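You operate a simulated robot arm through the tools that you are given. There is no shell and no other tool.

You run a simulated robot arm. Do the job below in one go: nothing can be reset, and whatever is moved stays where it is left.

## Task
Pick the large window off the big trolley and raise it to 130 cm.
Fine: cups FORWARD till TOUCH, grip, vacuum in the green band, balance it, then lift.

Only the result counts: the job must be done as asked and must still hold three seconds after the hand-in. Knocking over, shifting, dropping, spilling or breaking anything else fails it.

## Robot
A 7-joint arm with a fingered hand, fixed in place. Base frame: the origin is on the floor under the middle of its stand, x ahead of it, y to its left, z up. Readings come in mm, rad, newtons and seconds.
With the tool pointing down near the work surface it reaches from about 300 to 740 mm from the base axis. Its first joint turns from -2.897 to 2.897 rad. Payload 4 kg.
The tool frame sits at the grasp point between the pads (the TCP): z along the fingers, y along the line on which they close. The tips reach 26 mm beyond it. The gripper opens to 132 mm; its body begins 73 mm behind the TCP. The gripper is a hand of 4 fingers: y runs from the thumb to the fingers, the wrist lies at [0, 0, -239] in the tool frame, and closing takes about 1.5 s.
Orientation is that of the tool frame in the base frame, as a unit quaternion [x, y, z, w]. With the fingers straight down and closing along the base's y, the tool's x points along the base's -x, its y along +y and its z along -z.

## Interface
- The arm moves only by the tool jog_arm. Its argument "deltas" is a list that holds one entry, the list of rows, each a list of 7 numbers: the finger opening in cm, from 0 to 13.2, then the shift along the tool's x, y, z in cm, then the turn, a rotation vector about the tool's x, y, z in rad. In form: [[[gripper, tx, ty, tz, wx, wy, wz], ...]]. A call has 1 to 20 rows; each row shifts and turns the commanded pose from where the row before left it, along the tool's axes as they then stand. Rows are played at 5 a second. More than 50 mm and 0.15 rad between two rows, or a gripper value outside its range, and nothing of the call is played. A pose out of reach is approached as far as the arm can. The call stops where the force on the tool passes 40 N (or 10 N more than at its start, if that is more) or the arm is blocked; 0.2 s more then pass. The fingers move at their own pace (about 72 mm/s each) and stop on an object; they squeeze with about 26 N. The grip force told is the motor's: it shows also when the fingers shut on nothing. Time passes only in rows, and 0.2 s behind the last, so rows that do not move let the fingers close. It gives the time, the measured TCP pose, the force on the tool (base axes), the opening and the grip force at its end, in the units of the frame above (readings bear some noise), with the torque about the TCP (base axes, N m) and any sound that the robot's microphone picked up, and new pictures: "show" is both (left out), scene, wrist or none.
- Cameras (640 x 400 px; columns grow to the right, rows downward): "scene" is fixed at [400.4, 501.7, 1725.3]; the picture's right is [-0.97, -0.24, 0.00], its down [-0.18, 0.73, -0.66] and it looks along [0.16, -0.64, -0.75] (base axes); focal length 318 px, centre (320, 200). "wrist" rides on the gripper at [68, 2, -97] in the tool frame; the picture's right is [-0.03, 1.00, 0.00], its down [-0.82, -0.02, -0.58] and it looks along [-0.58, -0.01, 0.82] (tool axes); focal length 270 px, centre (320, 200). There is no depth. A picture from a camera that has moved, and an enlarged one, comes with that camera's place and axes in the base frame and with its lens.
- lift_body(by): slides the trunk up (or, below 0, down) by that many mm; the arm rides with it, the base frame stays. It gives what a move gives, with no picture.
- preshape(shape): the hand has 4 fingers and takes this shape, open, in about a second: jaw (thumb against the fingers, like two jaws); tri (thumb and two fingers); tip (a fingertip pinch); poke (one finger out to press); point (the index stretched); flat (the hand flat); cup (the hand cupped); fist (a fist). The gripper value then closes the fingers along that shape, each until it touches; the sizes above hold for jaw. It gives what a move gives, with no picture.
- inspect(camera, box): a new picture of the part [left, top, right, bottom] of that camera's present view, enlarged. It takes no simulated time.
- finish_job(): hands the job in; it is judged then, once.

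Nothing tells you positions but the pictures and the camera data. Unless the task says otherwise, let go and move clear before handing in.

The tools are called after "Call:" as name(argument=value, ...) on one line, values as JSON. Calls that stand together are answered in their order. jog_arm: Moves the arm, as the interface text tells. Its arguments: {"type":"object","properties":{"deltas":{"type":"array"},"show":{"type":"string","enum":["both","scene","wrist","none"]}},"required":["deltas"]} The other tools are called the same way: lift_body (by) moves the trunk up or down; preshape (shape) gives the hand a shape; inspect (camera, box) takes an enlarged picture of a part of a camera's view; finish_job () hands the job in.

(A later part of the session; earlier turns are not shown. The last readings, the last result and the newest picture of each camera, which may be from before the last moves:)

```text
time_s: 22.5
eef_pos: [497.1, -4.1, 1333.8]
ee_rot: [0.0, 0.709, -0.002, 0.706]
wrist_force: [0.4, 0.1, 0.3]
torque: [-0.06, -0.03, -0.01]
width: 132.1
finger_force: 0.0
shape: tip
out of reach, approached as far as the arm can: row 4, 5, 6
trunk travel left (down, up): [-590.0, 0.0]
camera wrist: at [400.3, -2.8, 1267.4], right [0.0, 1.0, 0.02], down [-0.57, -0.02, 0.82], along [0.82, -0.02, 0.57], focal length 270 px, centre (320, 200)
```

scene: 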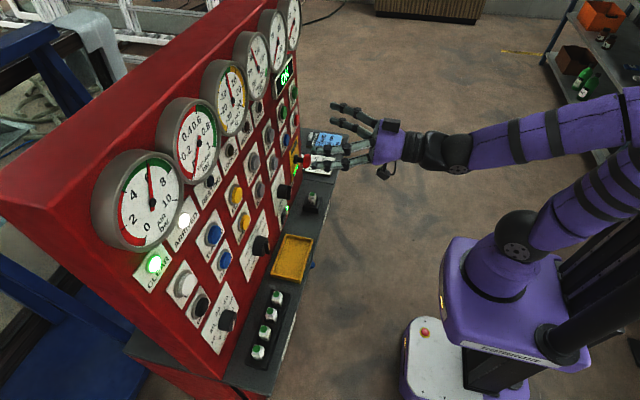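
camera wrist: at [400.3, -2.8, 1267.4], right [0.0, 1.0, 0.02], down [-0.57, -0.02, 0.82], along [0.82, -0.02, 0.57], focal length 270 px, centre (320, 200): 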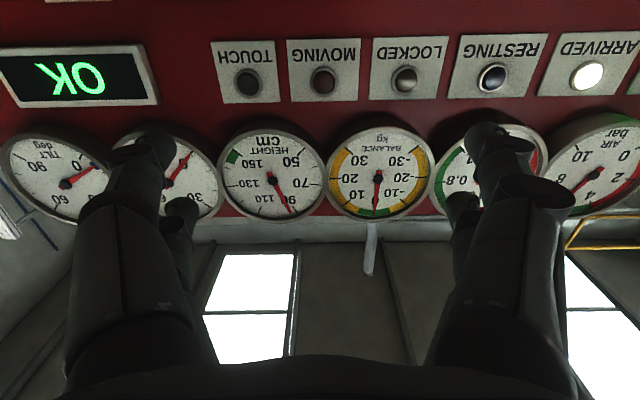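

The tool now points straight at the panel, centred at y = −4, with the lamps and gauges in view. I'll check the fingertip geometry in each shape from the side.

Call:
preshape(shape="poke")

Call:
inspect(camera="scene", box=[310, 90, 410, 190])

Call:
inspect(camera="wrist", box=[180, 80, 480, 280])

Call:
preshape(shape="point")

Call:
inspect(camera="scene", box=[310, 90, 410, 190])

Call:
inspect(camera="wrist", box=[180, 80, 480, 280])

Call:
preshape(shape="tri")

Call:
inspect(camera="scene", box=[310, 90, 410, 190])

Call:
inspect(camera="wrist", box=[0, 0, 640, 400])

```text
time_s: 23.4
eef_pos: [497.0, -4.1, 1335.2]
ee_rot: [0.002, 0.709, -0.002, 0.706]
wrist_force: [-0.6, -0.1, -0.7]
torque: [0.0, 0.01, 0.01]
width: 0.1
finger_force: 0.0
shape: poke
trunk travel left (down, up): [-590.0, 0.0]
```

```text
4.00 times, centred on (360, 140) of scene
camera zoom: at [400.4, 501.7, 1725.3], right [-0.97, -0.24, 0.0], down [-0.18, 0.73, -0.66], along [0.16, -0.64, -0.75], focal length 1271 px, centre (160, 440)
```

zoom: 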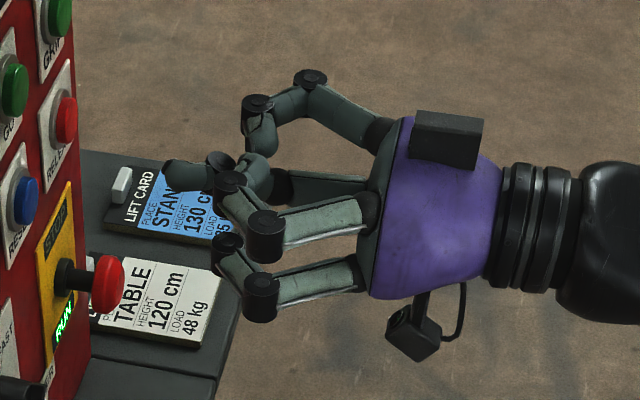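

```text
2.00 times, centred on (330, 180) of wrist
camera zoom: at [400.0, -2.8, 1267.5], right [0.0, 1.0, 0.02], down [-0.57, -0.02, 0.82], along [0.82, -0.02, 0.57], focal length 541 px, centre (300, 240)
```

zoom: 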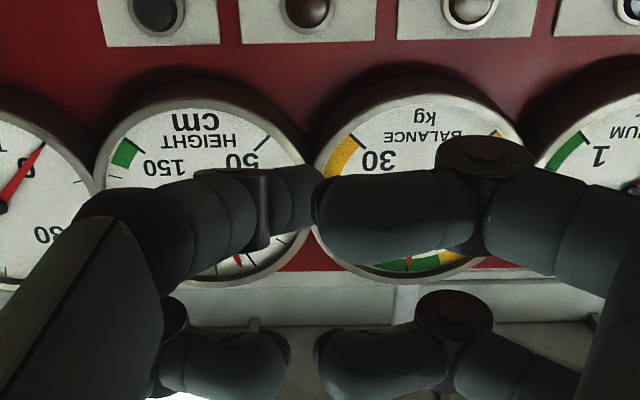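

```text
time_s: 24.3
eef_pos: [496.7, -4.0, 1334.9]
ee_rot: [0.001, 0.709, -0.002, 0.705]
wrist_force: [0.6, -0.4, 0.5]
torque: [0.0, 0.0, -0.03]
width: 0.0
finger_force: 0.0
shape: point
trunk travel left (down, up): [-590.0, 0.0]
```

```text
4.00 times, centred on (360, 140) of scene
camera zoom: at [400.4, 501.7, 1725.3], right [-0.97, -0.24, 0.0], down [-0.18, 0.73, -0.66], along [0.16, -0.64, -0.75], focal length 1271 px, centre (160, 440)
```

zoom: 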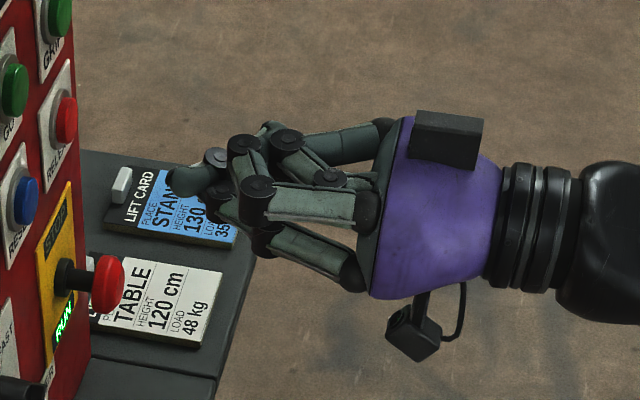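

```text
2.00 times, centred on (330, 180) of wrist
camera zoom: at [400.0, -2.8, 1267.5], right [0.0, 1.0, 0.02], down [-0.57, -0.02, 0.82], along [0.82, -0.02, 0.57], focal length 541 px, centre (300, 240)
```

zoom: 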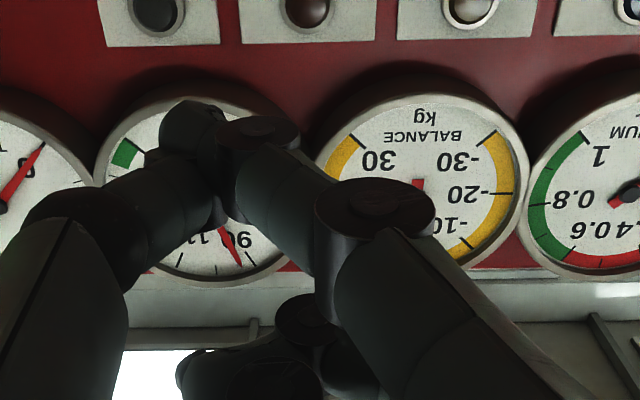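

```text
time_s: 25.2
eef_pos: [496.4, -4.1, 1334.5]
ee_rot: [0.001, 0.709, -0.002, 0.706]
wrist_force: [1.0, -0.8, 0.1]
torque: [-0.04, 0.01, -0.02]
width: 131.8
finger_force: 0.0
shape: tri
trunk travel left (down, up): [-590.0, 0.0]
```

```text
4.00 times, centred on (360, 140) of scene
camera zoom: at [400.4, 501.7, 1725.3], right [-0.97, -0.24, 0.0], down [-0.18, 0.73, -0.66], along [0.16, -0.64, -0.75], focal length 1271 px, centre (160, 440)
```

zoom: 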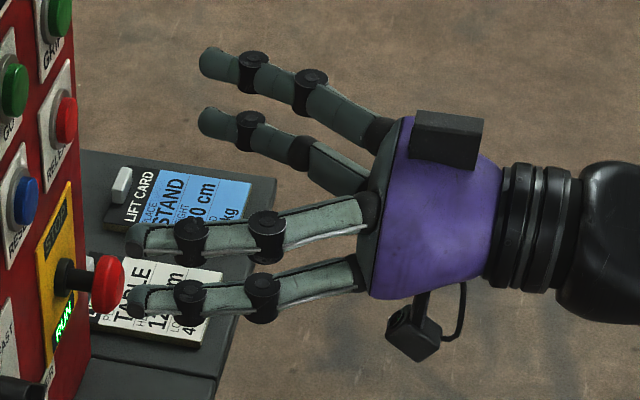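

```text
1.00 times, centred on (320, 200) of wrist (not enlarged: the box is as wide or as high as the picture)
camera zoom: at [400.0, -2.8, 1267.5], right [0.0, 1.0, 0.02], down [-0.57, -0.02, 0.82], along [0.82, -0.02, 0.57], focal length 270 px, centre (320, 200)
```

zoom: 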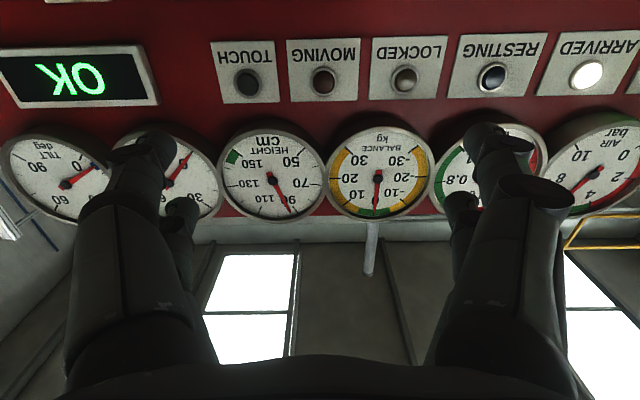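

Poke extends one digit whose tip sits about 26 mm beyond the TCP on the tool axis, so I'll use it for pressing. First comes the SPEED knob, near [655, −122, 996]; I'll lower the trunk and line up in front of it.

Call:
lift_body(by=-250)

Call:
jog_arm(deltas=[[[13.2, 3, -4, 0, 0, 0, 0], [13.2, 3, -4, 0, 0, 0, 0], [13.2, 3, -4, 0, 0, 0, 0]]])

```text
time_s: 27.8
eef_pos: [497.0, -3.6, 1084.2]
ee_rot: [0.001, 0.708, -0.002, 0.706]
wrist_force: [0.2, 0.1, 0.6]
torque: [-0.02, 0.01, 0.01]
width: 131.7
finger_force: 0.2
shape: tri
trunk travel left (down, up): [-340.0, 250.0]
```

```text
time_s: 28.6
eef_pos: [513.8, -127.6, 1009.3]
ee_rot: [0.001, 0.708, -0.002, 0.706]
wrist_force: [0.0, -0.2, 0.7]
torque: [-0.01, 0.0, -0.03]
width: 132.1
finger_force: 0.0
shape: tri
out of reach, approached as far as the arm can: row 1, 2
trunk travel left (down, up): [-340.0, 250.0]
camera wrist: at [417.4, -126.8, 942.4], right [0.0, 1.0, 0.02], down [-0.57, -0.02, 0.82], along [0.82, -0.02, 0.57], focal length 270 px, centre (320, 200)
```

scene: 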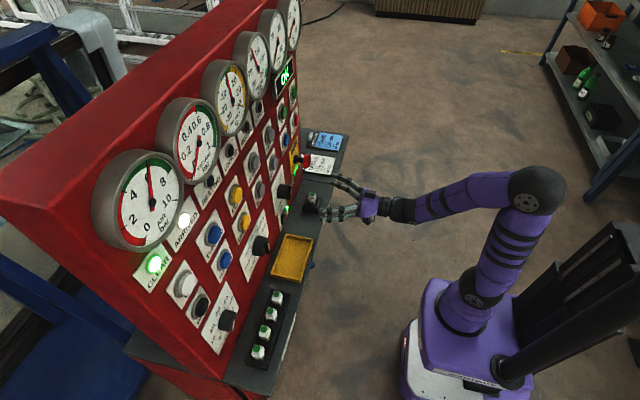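
wrist: 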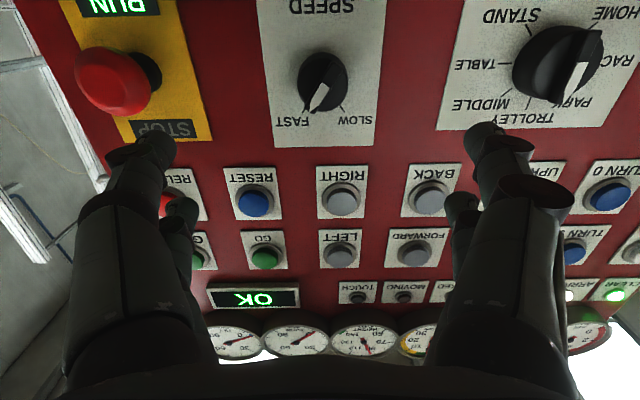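

This view is excellent. SPEED clearly points to FAST; the place knob's pointer is near TROLLEY or PARK, so I'll check both closely.

Call:
inspect(camera="wrist", box=[250, 0, 400, 160])

Call:
inspect(camera="wrist", box=[430, 0, 640, 140])

Call:
inspect(camera="scene", box=[230, 150, 340, 270])

```text
2.50 times, centred on (325, 80) of wrist
camera zoom: at [417.4, -126.8, 942.4], right [0.0, 1.0, 0.02], down [-0.57, -0.02, 0.82], along [0.82, -0.02, 0.57], focal length 676 px, centre (308, 500)
```

zoom: 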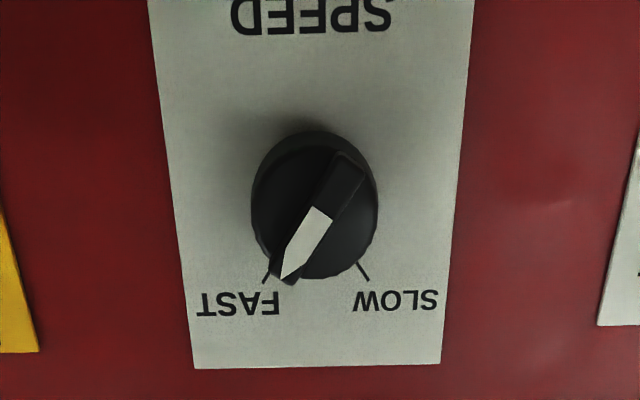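

```text
2.86 times, centred on (535, 70) of wrist
camera zoom: at [417.4, -126.8, 942.4], right [0.0, 1.0, 0.02], down [-0.57, -0.02, 0.82], along [0.82, -0.02, 0.57], focal length 772 px, centre (-294, 571)
```

zoom: 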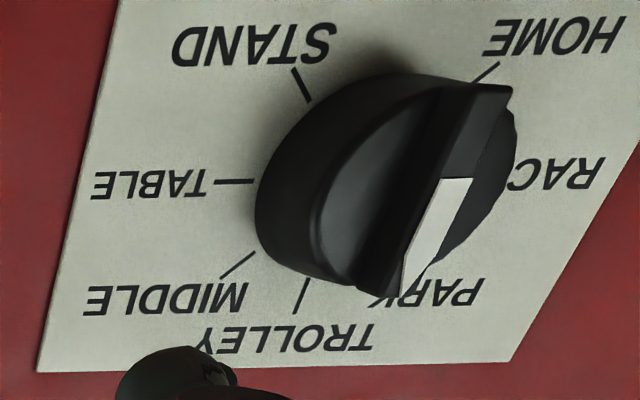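

```text
3.33 times, centred on (285, 210) of scene
camera zoom: at [400.4, 501.7, 1725.3], right [-0.97, -0.24, 0.0], down [-0.18, 0.73, -0.66], along [0.16, -0.64, -0.75], focal length 1059 px, centre (437, 167)
```

zoom: 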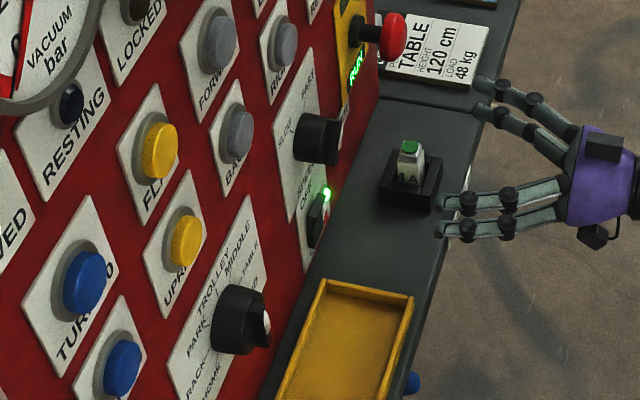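

Speed is at FAST and the place knob's ridge is vertical, which is TROLLEY (ARRIVED is lit). I put the SPEED knob axis at y ≈ −127, z ≈ 992. I'll close in with the open jaw and check the alignment.

Call:
preshape(shape="jaw")

Call:
jog_arm(deltas=[[[13.2, 0.9, 0, 2.5, 0, 0, 0], [13.2, 0.8, 0, 2.5, 0, 0, 0], [13.2, 0, 0, 2.5, 0, 0, 0]]])

```text
time_s: 29.5
eef_pos: [514.8, -127.7, 1009.1]
ee_rot: [0.001, 0.709, -0.002, 0.706]
wrist_force: [-1.2, -0.3, -0.2]
torque: [-0.05, 0.01, -0.02]
width: 132.0
finger_force: 0.1
shape: jaw
trunk travel left (down, up): [-340.0, 250.0]
```

```text
time_s: 30.3
eef_pos: [589.0, -129.1, 992.5]
ee_rot: [0.0, 0.709, -0.001, 0.705]
wrist_force: [-0.5, 0.6, 0.4]
torque: [-0.01, 0.01, 0.04]
width: 131.8
finger_force: 0.0
shape: jaw
trunk travel left (down, up): [-340.0, 250.0]
camera wrist: at [491.9, -127.4, 925.0], right [0.0, 1.0, 0.02], down [-0.57, -0.02, 0.82], along [0.82, -0.02, 0.57], focal length 270 px, centre (320, 200)
```

scene: 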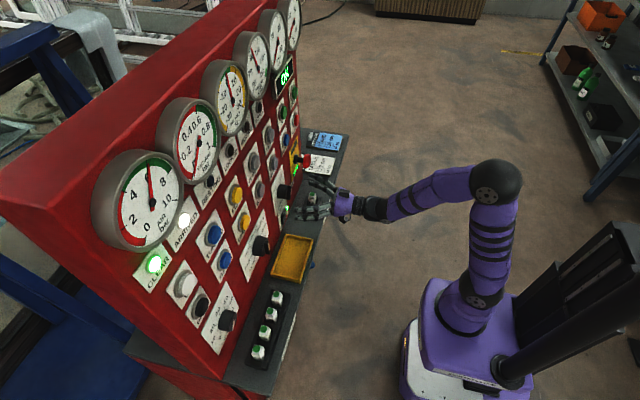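
wrist: 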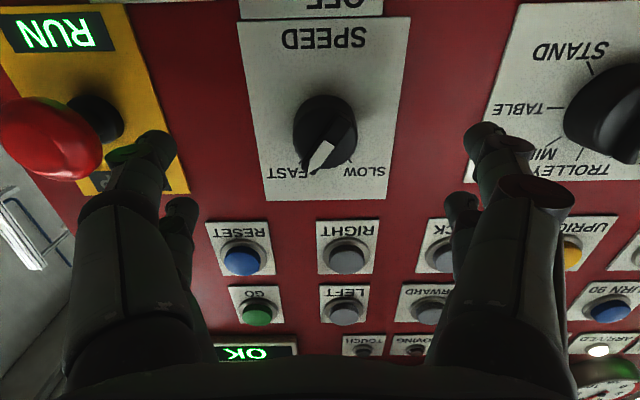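

Call:
inspect(camera="wrist", box=[260, 70, 390, 200])

```text
3.08 times, centred on (325, 135) of wrist
camera zoom: at [491.9, -127.4, 925.0], right [0.0, 1.0, 0.02], down [-0.57, -0.02, 0.82], along [0.82, -0.02, 0.57], focal length 832 px, centre (305, 400)
```

zoom: 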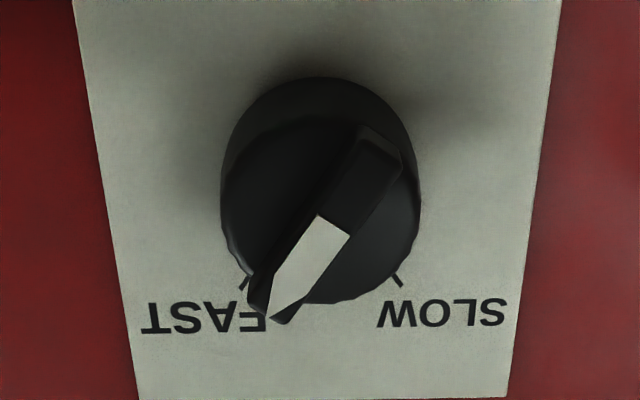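

The knob face is centred at about [663, −126.5, 994.5] with radius 21 mm. I'll correct slightly, move in to TCP x ≈ 664, and close on it.

Call:
jog_arm(deltas=[[[13.2, -0.2, 0.25, 2.5, 0, 0, 0], [13.2, 0, 0, 2.5, 0, 0, 0], [13.2, 0, 0, 2.4, 0, 0, 0]]], show="wrist")

```text
time_s: 31.1
eef_pos: [662.6, -125.4, 993.9]
ee_rot: [0.001, 0.709, -0.002, 0.705]
wrist_force: [0.9, -0.2, 0.0]
torque: [0.03, 0.01, 0.01]
width: 132.0
finger_force: 0.0
shape: jaw
trunk travel left (down, up): [-340.0, 250.0]
camera wrist: at [565.8, -125.8, 926.6], right [0.0, 1.0, 0.02], down [-0.57, -0.02, 0.82], along [0.82, -0.02, 0.57], focal length 270 px, centre (320, 200)
```

wrist: 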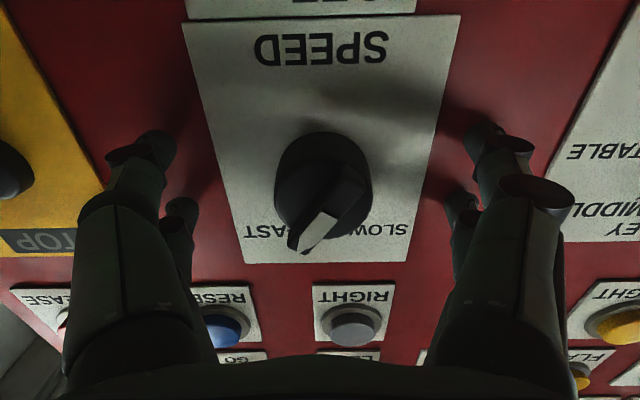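

The knob sits right at the TCP between the open digits. Closing the jaw now.

Call:
jog_arm(deltas=[[[0, 0, 0, 0, 0, 0, 0], [0, 0, 0, 0, 0, 0, 0], [0, 0, 0, 0, 0, 0, 0], [0, 0, 0, 0, 0, 0, 0], [0, 0, 0, 0, 0, 0, 0], [0, 0, 0, 0, 0, 0, 0], [0, 0, 0, 0, 0, 0, 0]]], show="wrist")

```text
time_s: 32.7
eef_pos: [662.0, -126.8, 993.8]
ee_rot: [0.002, 0.709, -0.003, 0.705]
wrist_force: [-10.7, 0.4, -3.3]
torque: [0.02, 0.0, 0.43]
width: 81.6
finger_force: 25.9
shape: jaw
trunk travel left (down, up): [-340.0, 250.0]
camera wrist: at [564.9, -125.8, 926.7], right [0.0, 1.0, 0.02], down [-0.57, -0.02, 0.82], along [0.82, -0.02, 0.57], focal length 270 px, centre (320, 200)
```

wrist: 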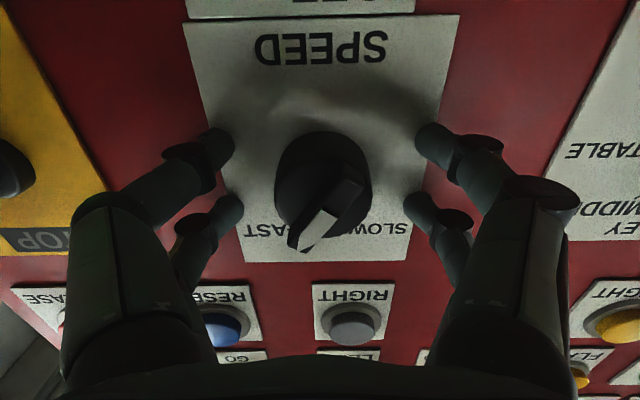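

The fingertips touched the panel at 82 mm opening (−10.7 N), so I'm too deep. I'll reopen slightly, back off 12 mm, and close again.

Call:
jog_arm(deltas=[[[10, 0, 0, -0.4, 0, 0, 0], [10, 0, 0, -0.8, 0, 0, 0], [0, 0, 0, 0, 0, 0, 0], [0, 0, 0, 0, 0, 0, 0], [0, 0, 0, 0, 0, 0, 0], [0, 0, 0, 0, 0, 0, 0], [0, 0, 0, 0, 0, 0, 0], [0, 0, 0, 0, 0, 0, 0], [0, 0, 0, 0, 0, 0, 0]]], show="wrist")

```text
time_s: 34.7
eef_pos: [649.9, -125.1, 992.4]
ee_rot: [0.001, 0.708, -0.001, 0.706]
wrist_force: [3.7, 1.6, 1.9]
torque: [-0.13, -0.05, 0.02]
width: 20.6
finger_force: 26.0
shape: jaw
trunk travel left (down, up): [-340.0, 250.0]
camera wrist: at [553.8, -125.4, 926.1], right [0.0, 1.0, 0.02], down [-0.57, -0.02, 0.82], along [0.82, -0.02, 0.57], focal length 270 px, centre (320, 200)
```

wrist: 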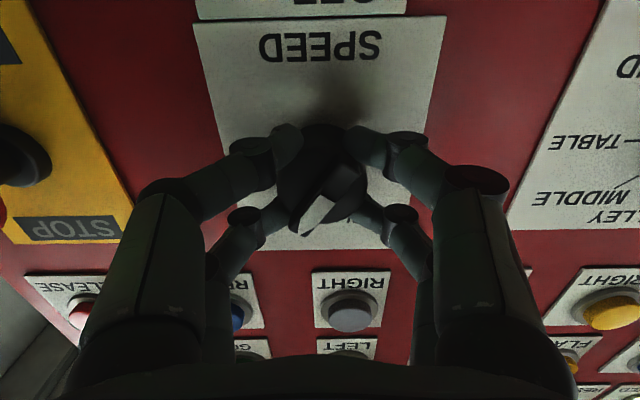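

The jaw now holds the knob. I'll turn it toward SLOW (rotation about −x) in small steps.

Call:
jog_arm(deltas=[[[0, 0, 0, 0, 0, 0, -0.13], [0, 0, 0, 0, 0, 0, -0.13], [0, 0, 0, 0, 0, 0, -0.13], [0, 0, 0, 0, 0, 0, -0.13]]], show="wrist")

```text
time_s: 35.7
eef_pos: [650.8, -125.6, 993.5]
ee_rot: [-0.18, 0.684, -0.185, 0.682]
wrist_force: [6.9, -0.7, 6.5]
torque: [0.05, -0.21, -0.05]
width: 20.3
finger_force: 25.6
shape: jaw
trunk travel left (down, up): [-340.0, 250.0]
camera wrist: at [553.7, -160.1, 934.7], right [0.0, 0.88, -0.48], down [-0.57, 0.39, 0.72], along [0.82, 0.27, 0.51], focal length 270 px, centre (320, 200)
```

wrist: 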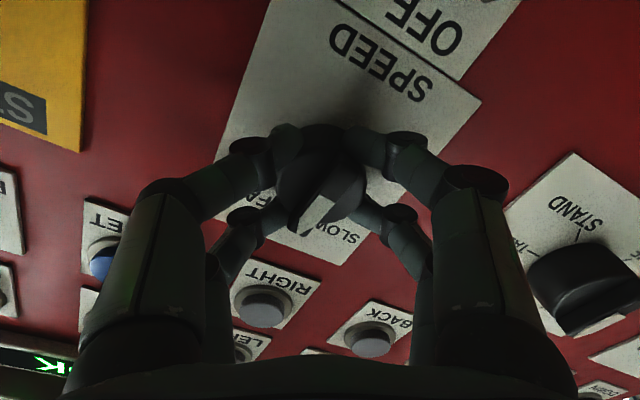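

The knob follows the hand without slipping. The remaining angle is about 0.6 rad, so I'll continue.

Call:
jog_arm(deltas=[[[0, 0, 0, 0, 0, 0, -0.13], [0, 0, 0, 0, 0, 0, -0.13], [0, 0, 0, 0, 0, 0, -0.13], [0, 0, 0, 0, 0, 0, -0.13], [0, 0, 0, 0, 0, 0, -0.08]]], show="wrist")

Call:
inspect(camera="wrist", box=[220, 60, 420, 260])

Call:
inspect(camera="scene", box=[240, 150, 340, 230])

```text
time_s: 36.9
eef_pos: [649.4, -126.7, 994.5]
ee_rot: [-0.375, 0.6, -0.378, 0.597]
wrist_force: [5.9, -1.7, 11.0]
torque: [-0.02, -0.38, -0.01]
width: 19.7
finger_force: 25.8
shape: jaw
trunk travel left (down, up): [-340.0, 250.0]
camera wrist: at [553.5, -188.3, 963.9], right [0.0, 0.46, -0.89], down [-0.57, 0.73, 0.37], along [0.82, 0.51, 0.26], focal length 270 px, centre (320, 200)
```

wrist: 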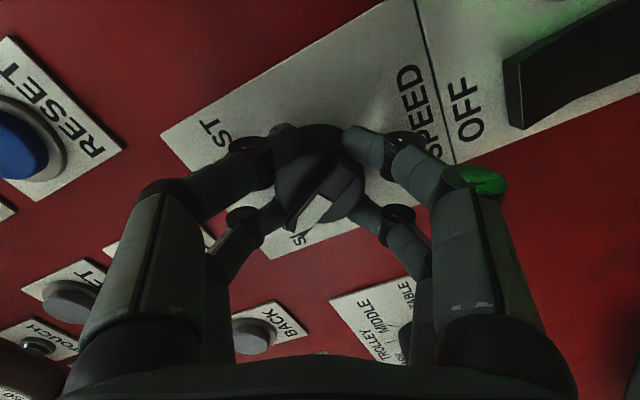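

```text
2.00 times, centred on (320, 160) of wrist
camera zoom: at [553.5, -188.3, 963.9], right [0.0, 0.46, -0.89], down [-0.57, 0.73, 0.37], along [0.82, 0.51, 0.26], focal length 541 px, centre (320, 280)
```

zoom: 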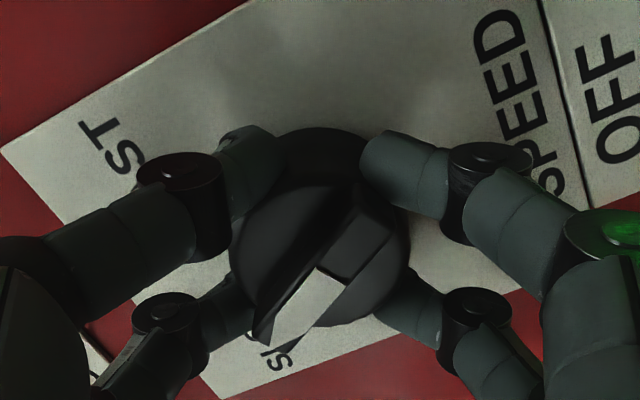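

```text
5.00 times, centred on (290, 190) of scene
camera zoom: at [400.4, 501.7, 1725.3], right [-0.97, -0.24, 0.0], down [-0.18, 0.73, -0.66], along [0.16, -0.64, -0.75], focal length 1589 px, centre (470, 250)
```

zoom: 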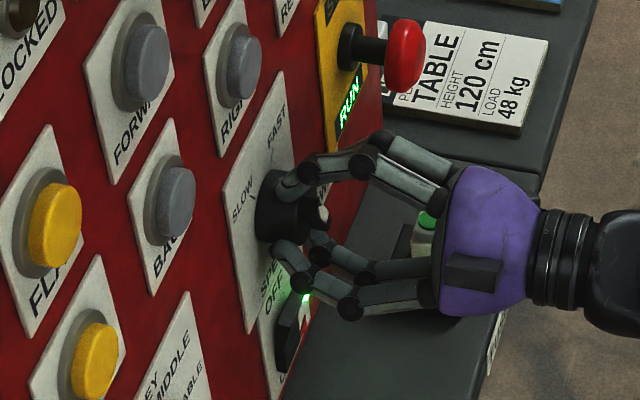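

The pointer is now at SLOW after about 64°. I'll open only part way, since the POWER switch is close, and then back straight out.

Call:
jog_arm(deltas=[[[4.5, 0, 0, 0, 0, 0, 0], [4.5, 0, 0, 0, 0, 0, 0], [4.5, 0, 0, 0, 0, 0, 0], [4.5, 0, 0, -3, 0, 0, 0], [4.5, 0, 0, -4, 0, 0, 0], [4.5, 0, 0, -4, 0, 0, 0]]], show="wrist")

Call:
inspect(camera="wrist", box=[200, 20, 440, 200])

```text
time_s: 38.3
eef_pos: [540.4, -126.6, 993.1]
ee_rot: [-0.376, 0.601, -0.376, 0.597]
wrist_force: [-0.5, 0.2, 0.4]
torque: [0.0, -0.02, -0.03]
width: 44.6
finger_force: 0.0
shape: jaw
trunk travel left (down, up): [-340.0, 250.0]
camera wrist: at [443.5, -187.6, 963.1], right [0.0, 0.46, -0.89], down [-0.57, 0.73, 0.38], along [0.82, 0.51, 0.26], focal length 270 px, centre (320, 200)
```

wrist: 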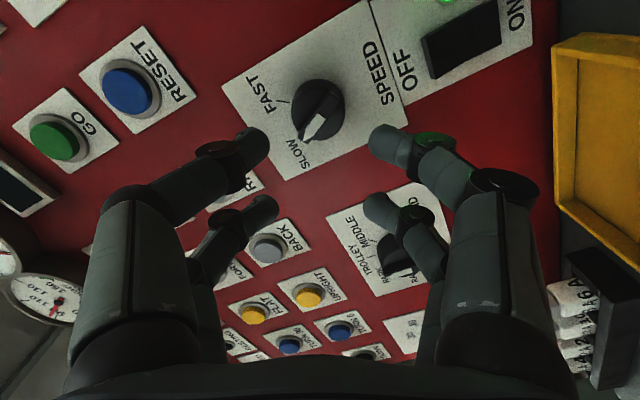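

```text
2.22 times, centred on (320, 110) of wrist
camera zoom: at [443.5, -187.6, 963.1], right [0.0, 0.46, -0.89], down [-0.57, 0.73, 0.38], along [0.82, 0.51, 0.26], focal length 601 px, centre (320, 400)
```

zoom: 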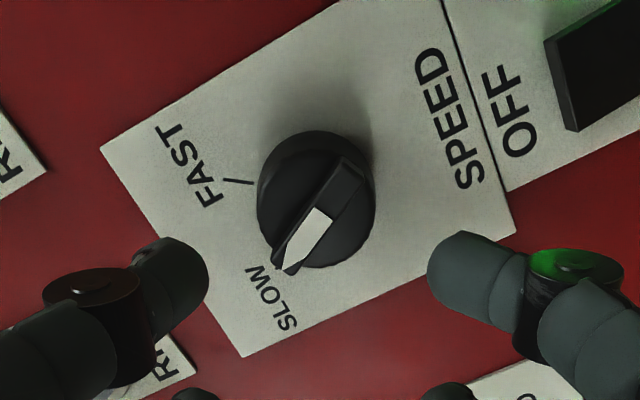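

SPEED is at SLOW. Next I'll roll the hand back, shift to y = 0, raise the trunk to the FORWARD row, and take the poke shape.

Call:
jog_arm(deltas=[[[13.2, 0, 0, 0, 0, 0, 0.14], [13.2, 0, 0, 0, 0, 0, 0.14], [13.2, 0, 0, 0, 0, 0, 0.14], [13.2, 0, 0, 0, 0, 0, 0.14], [13.2, 0, 0, 0, 0, 0, 0.14], [13.2, 0, 0, 0, 0, 0, 0.14], [13.2, 0, 0, 0, 0, 0, 0.14], [13.2, 0, 0, 0, 0, 0, 0.14], [13.2, 0, 4.2, 0, 0, 0, 0], [13.2, 0, 4.2, 0, 0, 0, 0], [13.2, 0, 4.2, 0, 0, 0, 0]]], show="none")

Call:
lift_body(by=230)

Call:
preshape(shape="poke")

Call:
jog_arm(deltas=[[[13.2, 0, 0, 2, 0, 0, 0]]])

```text
time_s: 40.7
eef_pos: [553.8, -1.8, 998.3]
ee_rot: [0.002, 0.709, -0.002, 0.706]
wrist_force: [-0.9, 0.2, -0.2]
torque: [-0.01, 0.0, 0.01]
width: 131.9
finger_force: 0.1
shape: jaw
out of reach, approached as far as the arm can: row 10, 11
trunk travel left (down, up): [-340.0, 250.0]
```

```text
time_s: 43.1
eef_pos: [554.0, -2.6, 1228.7]
ee_rot: [0.001, 0.709, -0.002, 0.705]
wrist_force: [-0.6, 1.1, -0.3]
torque: [0.0, 0.03, -0.04]
width: 131.8
finger_force: 0.0
shape: jaw
trunk travel left (down, up): [-570.0, 20.0]
```

```text
time_s: 44.0
eef_pos: [553.6, -0.8, 1228.4]
ee_rot: [0.001, 0.708, -0.002, 0.706]
wrist_force: [-0.3, 0.1, 0.4]
torque: [0.0, 0.01, -0.02]
width: 0.0
finger_force: 0.0
shape: poke
trunk travel left (down, up): [-570.0, 20.0]
```

```text
time_s: 44.4
eef_pos: [572.0, -2.1, 1228.3]
ee_rot: [0.0, 0.709, -0.002, 0.705]
wrist_force: [-0.1, 0.5, -0.4]
torque: [0.02, -0.01, 0.02]
width: 0.0
finger_force: 0.0
shape: poke
trunk travel left (down, up): [-570.0, 20.0]
camera wrist: at [476.5, -1.2, 1161.5], right [0.0, 1.0, 0.02], down [-0.57, -0.02, 0.82], along [0.82, -0.02, 0.57], focal length 270 px, centre (320, 200)
```

scene: 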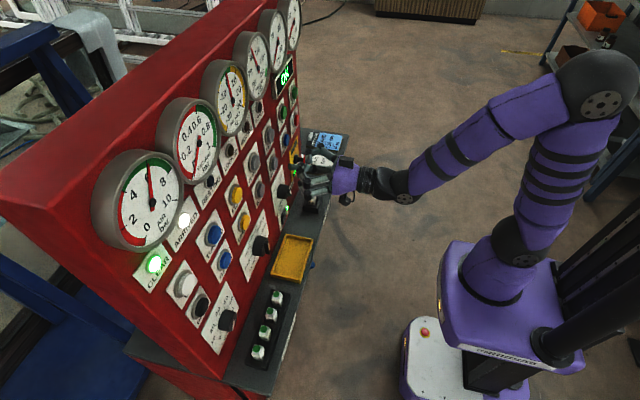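
wrist: 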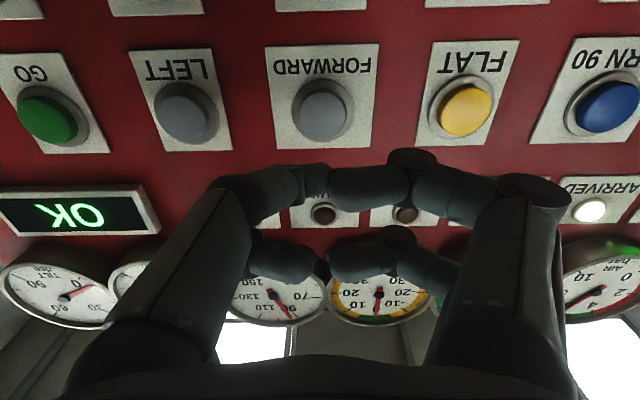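

FORWARD is straight ahead at about [686, −2, 1223]. I'll zoom in to pin down the poke tip before pressing.

Call:
inspect(camera="wrist", box=[260, 60, 420, 200])

Call:
inspect(camera="scene", box=[240, 120, 340, 210])

```text
2.86 times, centred on (340, 130) of wrist
camera zoom: at [476.5, -1.2, 1161.5], right [0.0, 1.0, 0.02], down [-0.57, -0.02, 0.82], along [0.82, -0.02, 0.57], focal length 772 px, centre (263, 400)
```

zoom: 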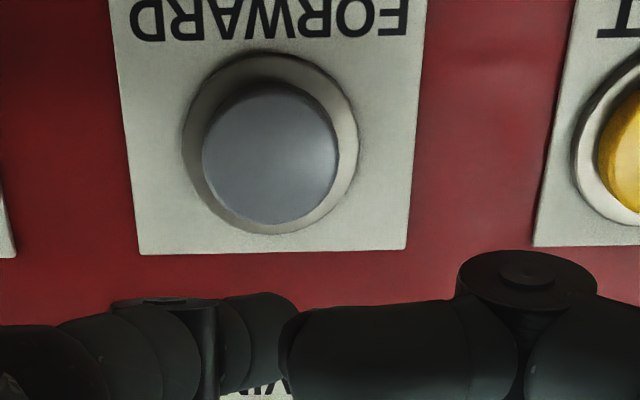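

```text
4.44 times, centred on (290, 165) of scene
camera zoom: at [400.4, 501.7, 1725.3], right [-0.97, -0.24, 0.0], down [-0.18, 0.73, -0.66], along [0.16, -0.64, -0.75], focal length 1412 px, centre (453, 356)
```

zoom: 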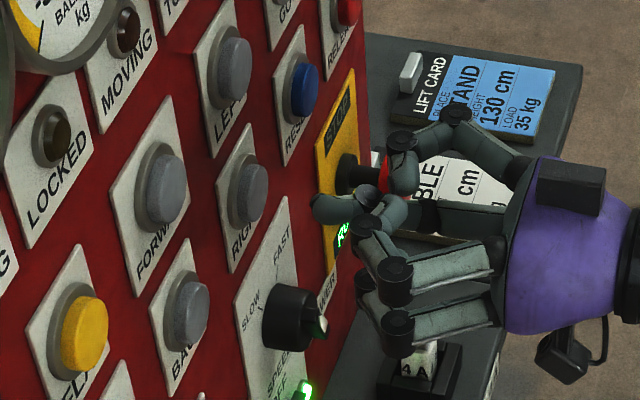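

The tip is confirmed about 25 mm ahead of the TCP and near the axis. I'll line up on FORWARD and stop a few millimetres short.

Call:
jog_arm(deltas=[[[13.2, 0.6, -0.3, 3, 0, 0, 0], [13.2, 0, 0, 3, 0, 0, 0], [13.2, 0, 0, 2, 0, 0, 0]]])

Call:
inspect(camera="scene", box=[220, 70, 320, 220])

```text
time_s: 45.2
eef_pos: [650.8, -6.5, 1222.7]
ee_rot: [0.001, 0.709, -0.002, 0.705]
wrist_force: [-7.5, -1.6, -2.7]
torque: [-0.01, 0.07, -0.03]
width: 0.0
finger_force: 0.0
shape: poke
trunk travel left (down, up): [-570.0, 20.0]
heard: click
camera wrist: at [554.0, -6.0, 1156.0], right [0.01, 1.0, 0.02], down [-0.57, -0.02, 0.82], along [0.82, -0.02, 0.57], focal length 270 px, centre (320, 200)
```

scene: 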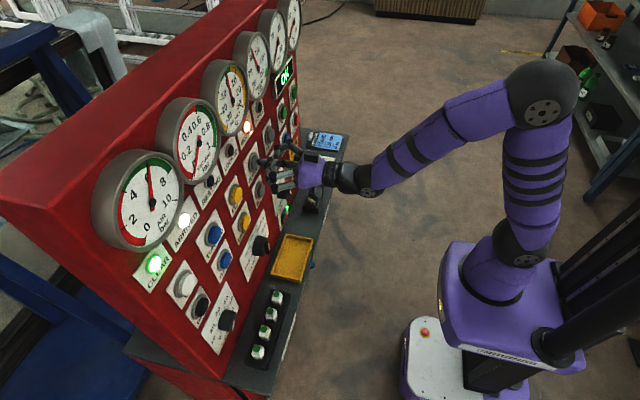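
wrist: 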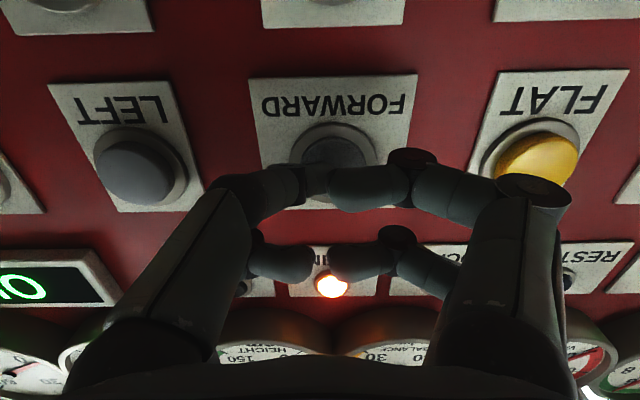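

```text
2.67 times, centred on (270, 145) of scene
camera zoom: at [400.4, 501.7, 1725.3], right [-0.97, -0.24, 0.0], down [-0.18, 0.73, -0.66], along [0.16, -0.64, -0.75], focal length 848 px, centre (453, 347)
```

zoom: 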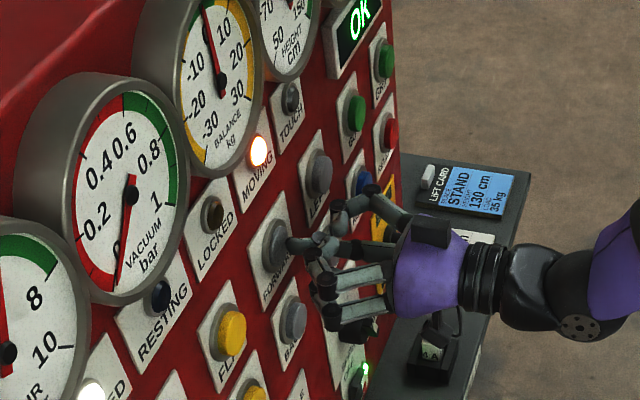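

FORWARD is already pressed: I heard a click and MOVING is lit. I'll hold it in short steps and watch the TOUCH lamp.

Call:
jog_arm(deltas=[[[13.2, 0, 0, 0, 0, 0, 0], [13.2, 0, 0, 0, 0, 0, 0], [13.2, 0, 0, 0, 0, 0, 0]]], show="none")

Call:
inspect(camera="scene", box=[220, 70, 320, 170])

```text
time_s: 46.0
eef_pos: [651.5, -5.9, 1224.0]
ee_rot: [0.001, 0.708, -0.001, 0.707]
wrist_force: [-11.6, -1.8, -2.3]
torque: [-0.02, 0.08, 0.02]
width: 0.0
finger_force: 0.0
shape: poke
trunk travel left (down, up): [-570.0, 20.0]
```

```text
4.00 times, centred on (270, 120) of scene
camera zoom: at [400.4, 501.7, 1725.3], right [-0.97, -0.24, 0.0], down [-0.18, 0.73, -0.66], along [0.16, -0.64, -0.75], focal length 1271 px, centre (520, 520)
```

zoom: 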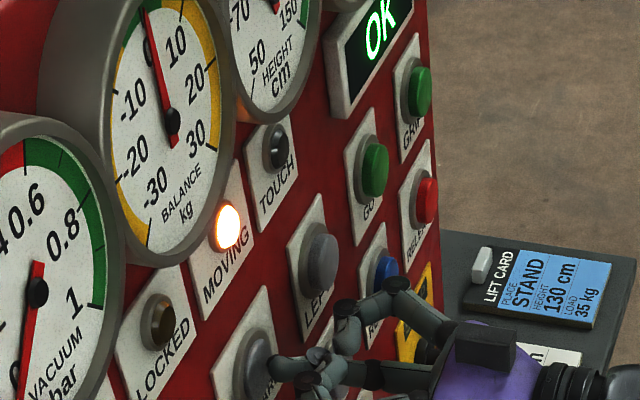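

Call:
jog_arm(deltas=[[[13.2, 0, 0, 0, 0, 0, 0], [13.2, 0, 0, 0, 0, 0, 0], [13.2, 0, 0, 0, 0, 0, 0], [13.2, 0, 0, 0, 0, 0, 0]]], show="none")

Call:
inspect(camera="scene", box=[220, 70, 320, 170])

```text
time_s: 47.0
eef_pos: [651.7, -5.9, 1223.5]
ee_rot: [0.001, 0.708, -0.002, 0.706]
wrist_force: [-11.6, -1.3, -1.4]
torque: [0.0, 0.07, -0.02]
width: 0.1
finger_force: 0.0
shape: poke
trunk travel left (down, up): [-570.0, 20.0]
```

```text
4.00 times, centred on (270, 120) of scene
camera zoom: at [400.4, 501.7, 1725.3], right [-0.97, -0.24, 0.0], down [-0.18, 0.73, -0.66], along [0.16, -0.64, -0.75], focal length 1271 px, centre (520, 520)
```

zoom: 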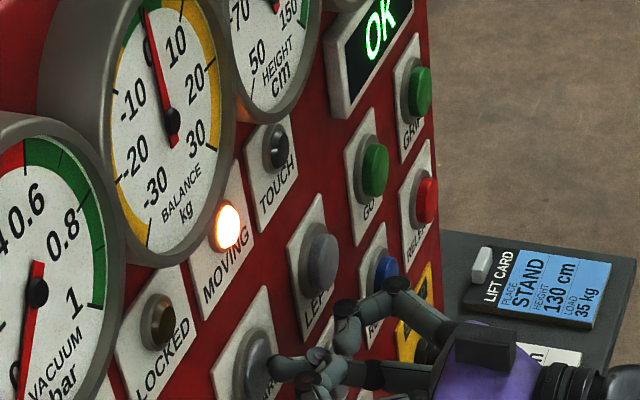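

The cups are still moving and TOUCH is dark, so I'll keep holding in short steps.

Call:
jog_arm(deltas=[[[13.2, 0, 0, 0, 0, 0, 0], [13.2, 0, 0, 0, 0, 0, 0], [13.2, 0, 0, 0, 0, 0, 0], [13.2, 0, 0, 0, 0, 0, 0]]], show="none")

Call:
inspect(camera="scene", box=[220, 70, 320, 170])

```text
time_s: 48.0
eef_pos: [650.5, -6.3, 1223.6]
ee_rot: [0.001, 0.708, -0.002, 0.706]
wrist_force: [-10.9, -1.3, -2.1]
torque: [0.0, 0.08, 0.0]
width: 0.1
finger_force: 0.1
shape: poke
trunk travel left (down, up): [-570.0, 20.0]
```

```text
4.00 times, centred on (270, 120) of scene
camera zoom: at [400.4, 501.7, 1725.3], right [-0.97, -0.24, 0.0], down [-0.18, 0.73, -0.66], along [0.16, -0.64, -0.75], focal length 1271 px, centre (520, 520)
```

zoom: 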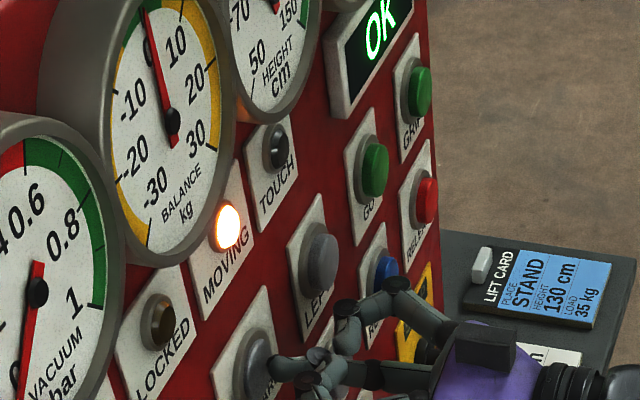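

Call:
jog_arm(deltas=[[[13.2, 0, 0, 0, 0, 0, 0], [13.2, 0, 0, 0, 0, 0, 0], [13.2, 0, 0, 0, 0, 0, 0], [13.2, 0, 0, 0, 0, 0, 0]]], show="none")

Call:
inspect(camera="scene", box=[220, 70, 320, 170])

Call:
inspect(camera="scene", box=[0, 0, 180, 130])

```text
time_s: 49.0
eef_pos: [651.1, -5.7, 1223.7]
ee_rot: [-0.001, 0.709, -0.001, 0.705]
wrist_force: [-10.9, -0.7, -1.0]
torque: [0.0, 0.05, 0.01]
width: 0.0
finger_force: 0.0
shape: poke
trunk travel left (down, up): [-570.0, 20.0]
```

```text
4.00 times, centred on (270, 120) of scene
camera zoom: at [400.4, 501.7, 1725.3], right [-0.97, -0.24, 0.0], down [-0.18, 0.73, -0.66], along [0.16, -0.64, -0.75], focal length 1271 px, centre (520, 520)
```

zoom: 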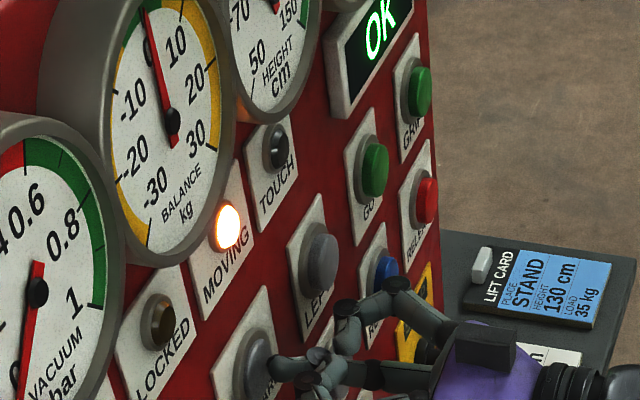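

```text
3.08 times, centred on (90, 65) of scene
camera zoom: at [400.4, 501.7, 1725.3], right [-0.97, -0.24, 0.0], down [-0.18, 0.73, -0.66], along [0.16, -0.64, -0.75], focal length 978 px, centre (1028, 615)
```

zoom: 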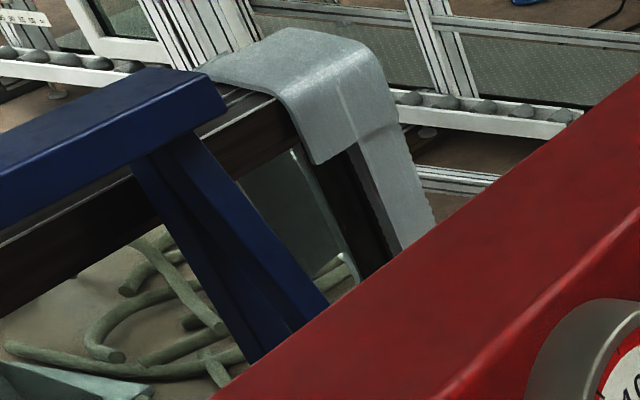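

MOVING is still on. Continuing to hold.

Call:
jog_arm(deltas=[[[13.2, 0, 0, 0, 0, 0, 0], [13.2, 0, 0, 0, 0, 0, 0], [13.2, 0, 0, 0, 0, 0, 0], [13.2, 0, 0, 0, 0, 0, 0], [13.2, 0, 0, 0, 0, 0, 0]]], show="none")

Call:
inspect(camera="scene", box=[220, 70, 320, 170])

Call:
inspect(camera="scene", box=[0, 60, 120, 160])

```text
time_s: 50.2
eef_pos: [651.3, -6.1, 1223.8]
ee_rot: [0.001, 0.708, -0.002, 0.706]
wrist_force: [-11.7, -0.6, -1.0]
torque: [0.01, 0.02, -0.03]
width: 0.1
finger_force: 0.0
shape: poke
trunk travel left (down, up): [-570.0, 20.0]
```

```text
4.00 times, centred on (270, 120) of scene
camera zoom: at [400.4, 501.7, 1725.3], right [-0.97, -0.24, 0.0], down [-0.18, 0.73, -0.66], along [0.16, -0.64, -0.75], focal length 1271 px, centre (520, 520)
```

zoom: 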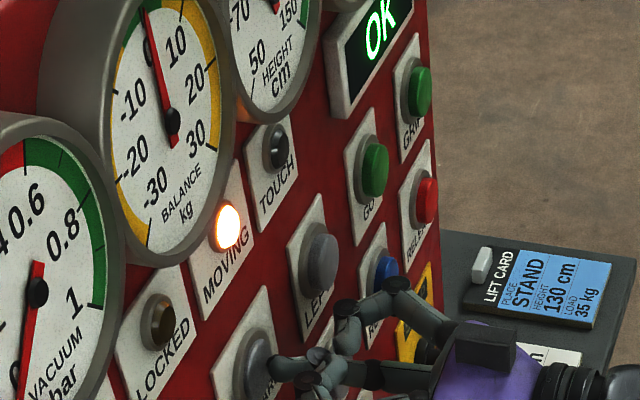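

```text
4.00 times, centred on (60, 110) of scene
camera zoom: at [400.4, 501.7, 1725.3], right [-0.97, -0.24, 0.0], down [-0.18, 0.73, -0.66], along [0.16, -0.64, -0.75], focal length 1271 px, centre (1360, 560)
```

zoom: 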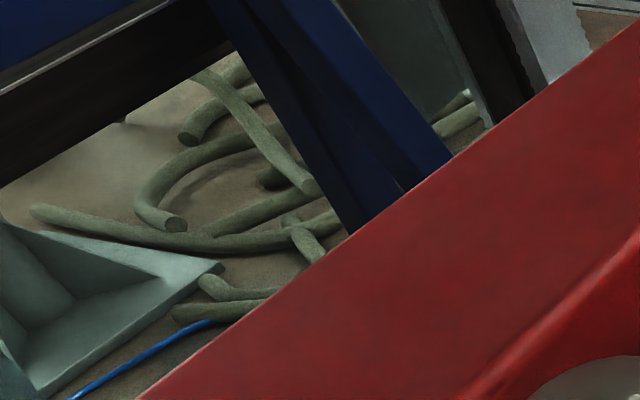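

Call:
jog_arm(deltas=[[[13.2, 0, 0, 0, 0, 0, 0], [13.2, 0, 0, 0, 0, 0, 0], [13.2, 0, 0, 0, 0, 0, 0], [13.2, 0, 0, 0, 0, 0, 0], [13.2, 0, 0, 0, 0, 0, 0]]], show="scene")

Call:
inspect(camera="scene", box=[220, 70, 320, 170])

```text
time_s: 51.4
eef_pos: [650.7, -5.5, 1223.8]
ee_rot: [0.002, 0.708, -0.003, 0.706]
wrist_force: [-10.7, 0.2, -0.6]
torque: [-0.04, 0.09, 0.05]
width: 0.0
finger_force: 0.2
shape: poke
trunk travel left (down, up): [-570.0, 20.0]
```

scene: 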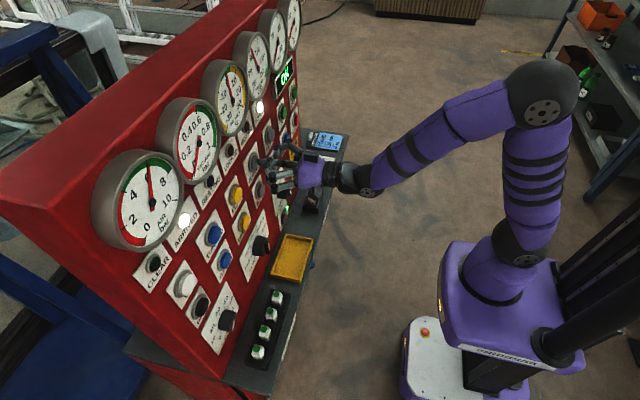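

```text
4.00 times, centred on (270, 120) of scene
camera zoom: at [400.4, 501.7, 1725.3], right [-0.97, -0.24, 0.0], down [-0.18, 0.73, -0.66], along [0.16, -0.64, -0.75], focal length 1271 px, centre (520, 520)
```

zoom: 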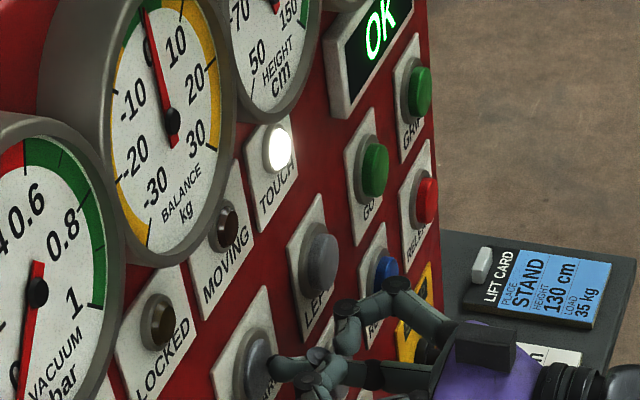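

TOUCH is lit and the cups have stopped by themselves. I'll release FORWARD, back off, and move across to GRIP near y = −315.

Call:
jog_arm(deltas=[[[13.2, 0, 0, -3, 0, 0, 0], [13.2, 0, 0, -4, 0, 0, 0], [13.2, 0, -4.4, 0, 0, 0, 0], [13.2, 0, -4.4, 0, 0, 0, 0], [13.2, 0, -4.4, 0, 0, 0, 0], [13.2, 0, -4.4, 0, 0, 0, 0], [13.2, 0, -4.4, 0, 0, 0, 0], [13.2, 0, -4.4, 0, 0, 0, 0], [13.2, 0, -4.4, 0, 0, 0, 0]]])

Call:
inspect(camera="wrist", box=[240, 60, 400, 200])

Call:
inspect(camera="scene", box=[80, 0, 320, 300])

```text
time_s: 53.4
eef_pos: [579.7, -312.2, 1222.5]
ee_rot: [0.002, 0.709, -0.003, 0.705]
wrist_force: [0.2, 0.1, 0.2]
torque: [0.01, -0.01, -0.04]
width: 0.1
finger_force: 0.1
shape: poke
trunk travel left (down, up): [-570.0, 20.0]
camera wrist: at [483.9, -313.3, 1156.0], right [0.0, 1.0, 0.02], down [-0.57, -0.02, 0.82], along [0.82, -0.02, 0.57], focal length 270 px, centre (320, 200)
```

scene: 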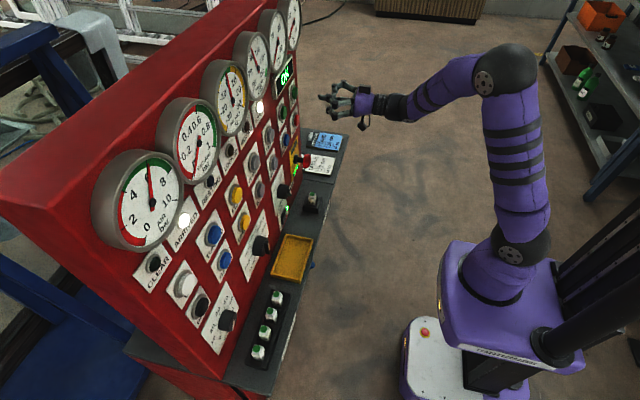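
wrist: 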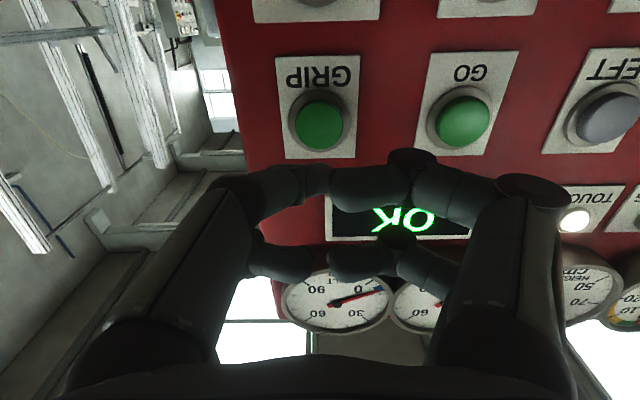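

```text
2.86 times, centred on (320, 130) of wrist
camera zoom: at [483.9, -313.3, 1156.0], right [0.0, 1.0, 0.02], down [-0.57, -0.02, 0.82], along [0.82, -0.02, 0.57], focal length 772 px, centre (320, 400)
```

zoom: 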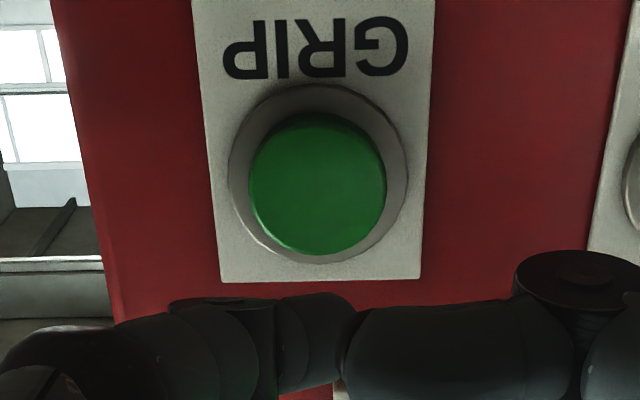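

```text
1.33 times, centred on (200, 150) of scene
camera zoom: at [400.4, 501.7, 1725.3], right [-0.97, -0.24, 0.0], down [-0.18, 0.73, -0.66], along [0.16, -0.64, -0.75], focal length 424 px, centre (480, 267)
```

zoom: 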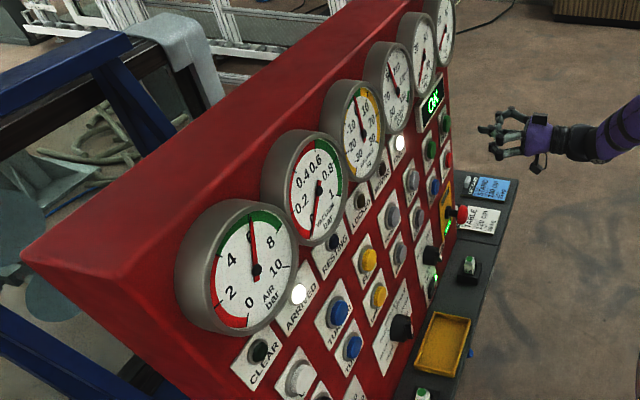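

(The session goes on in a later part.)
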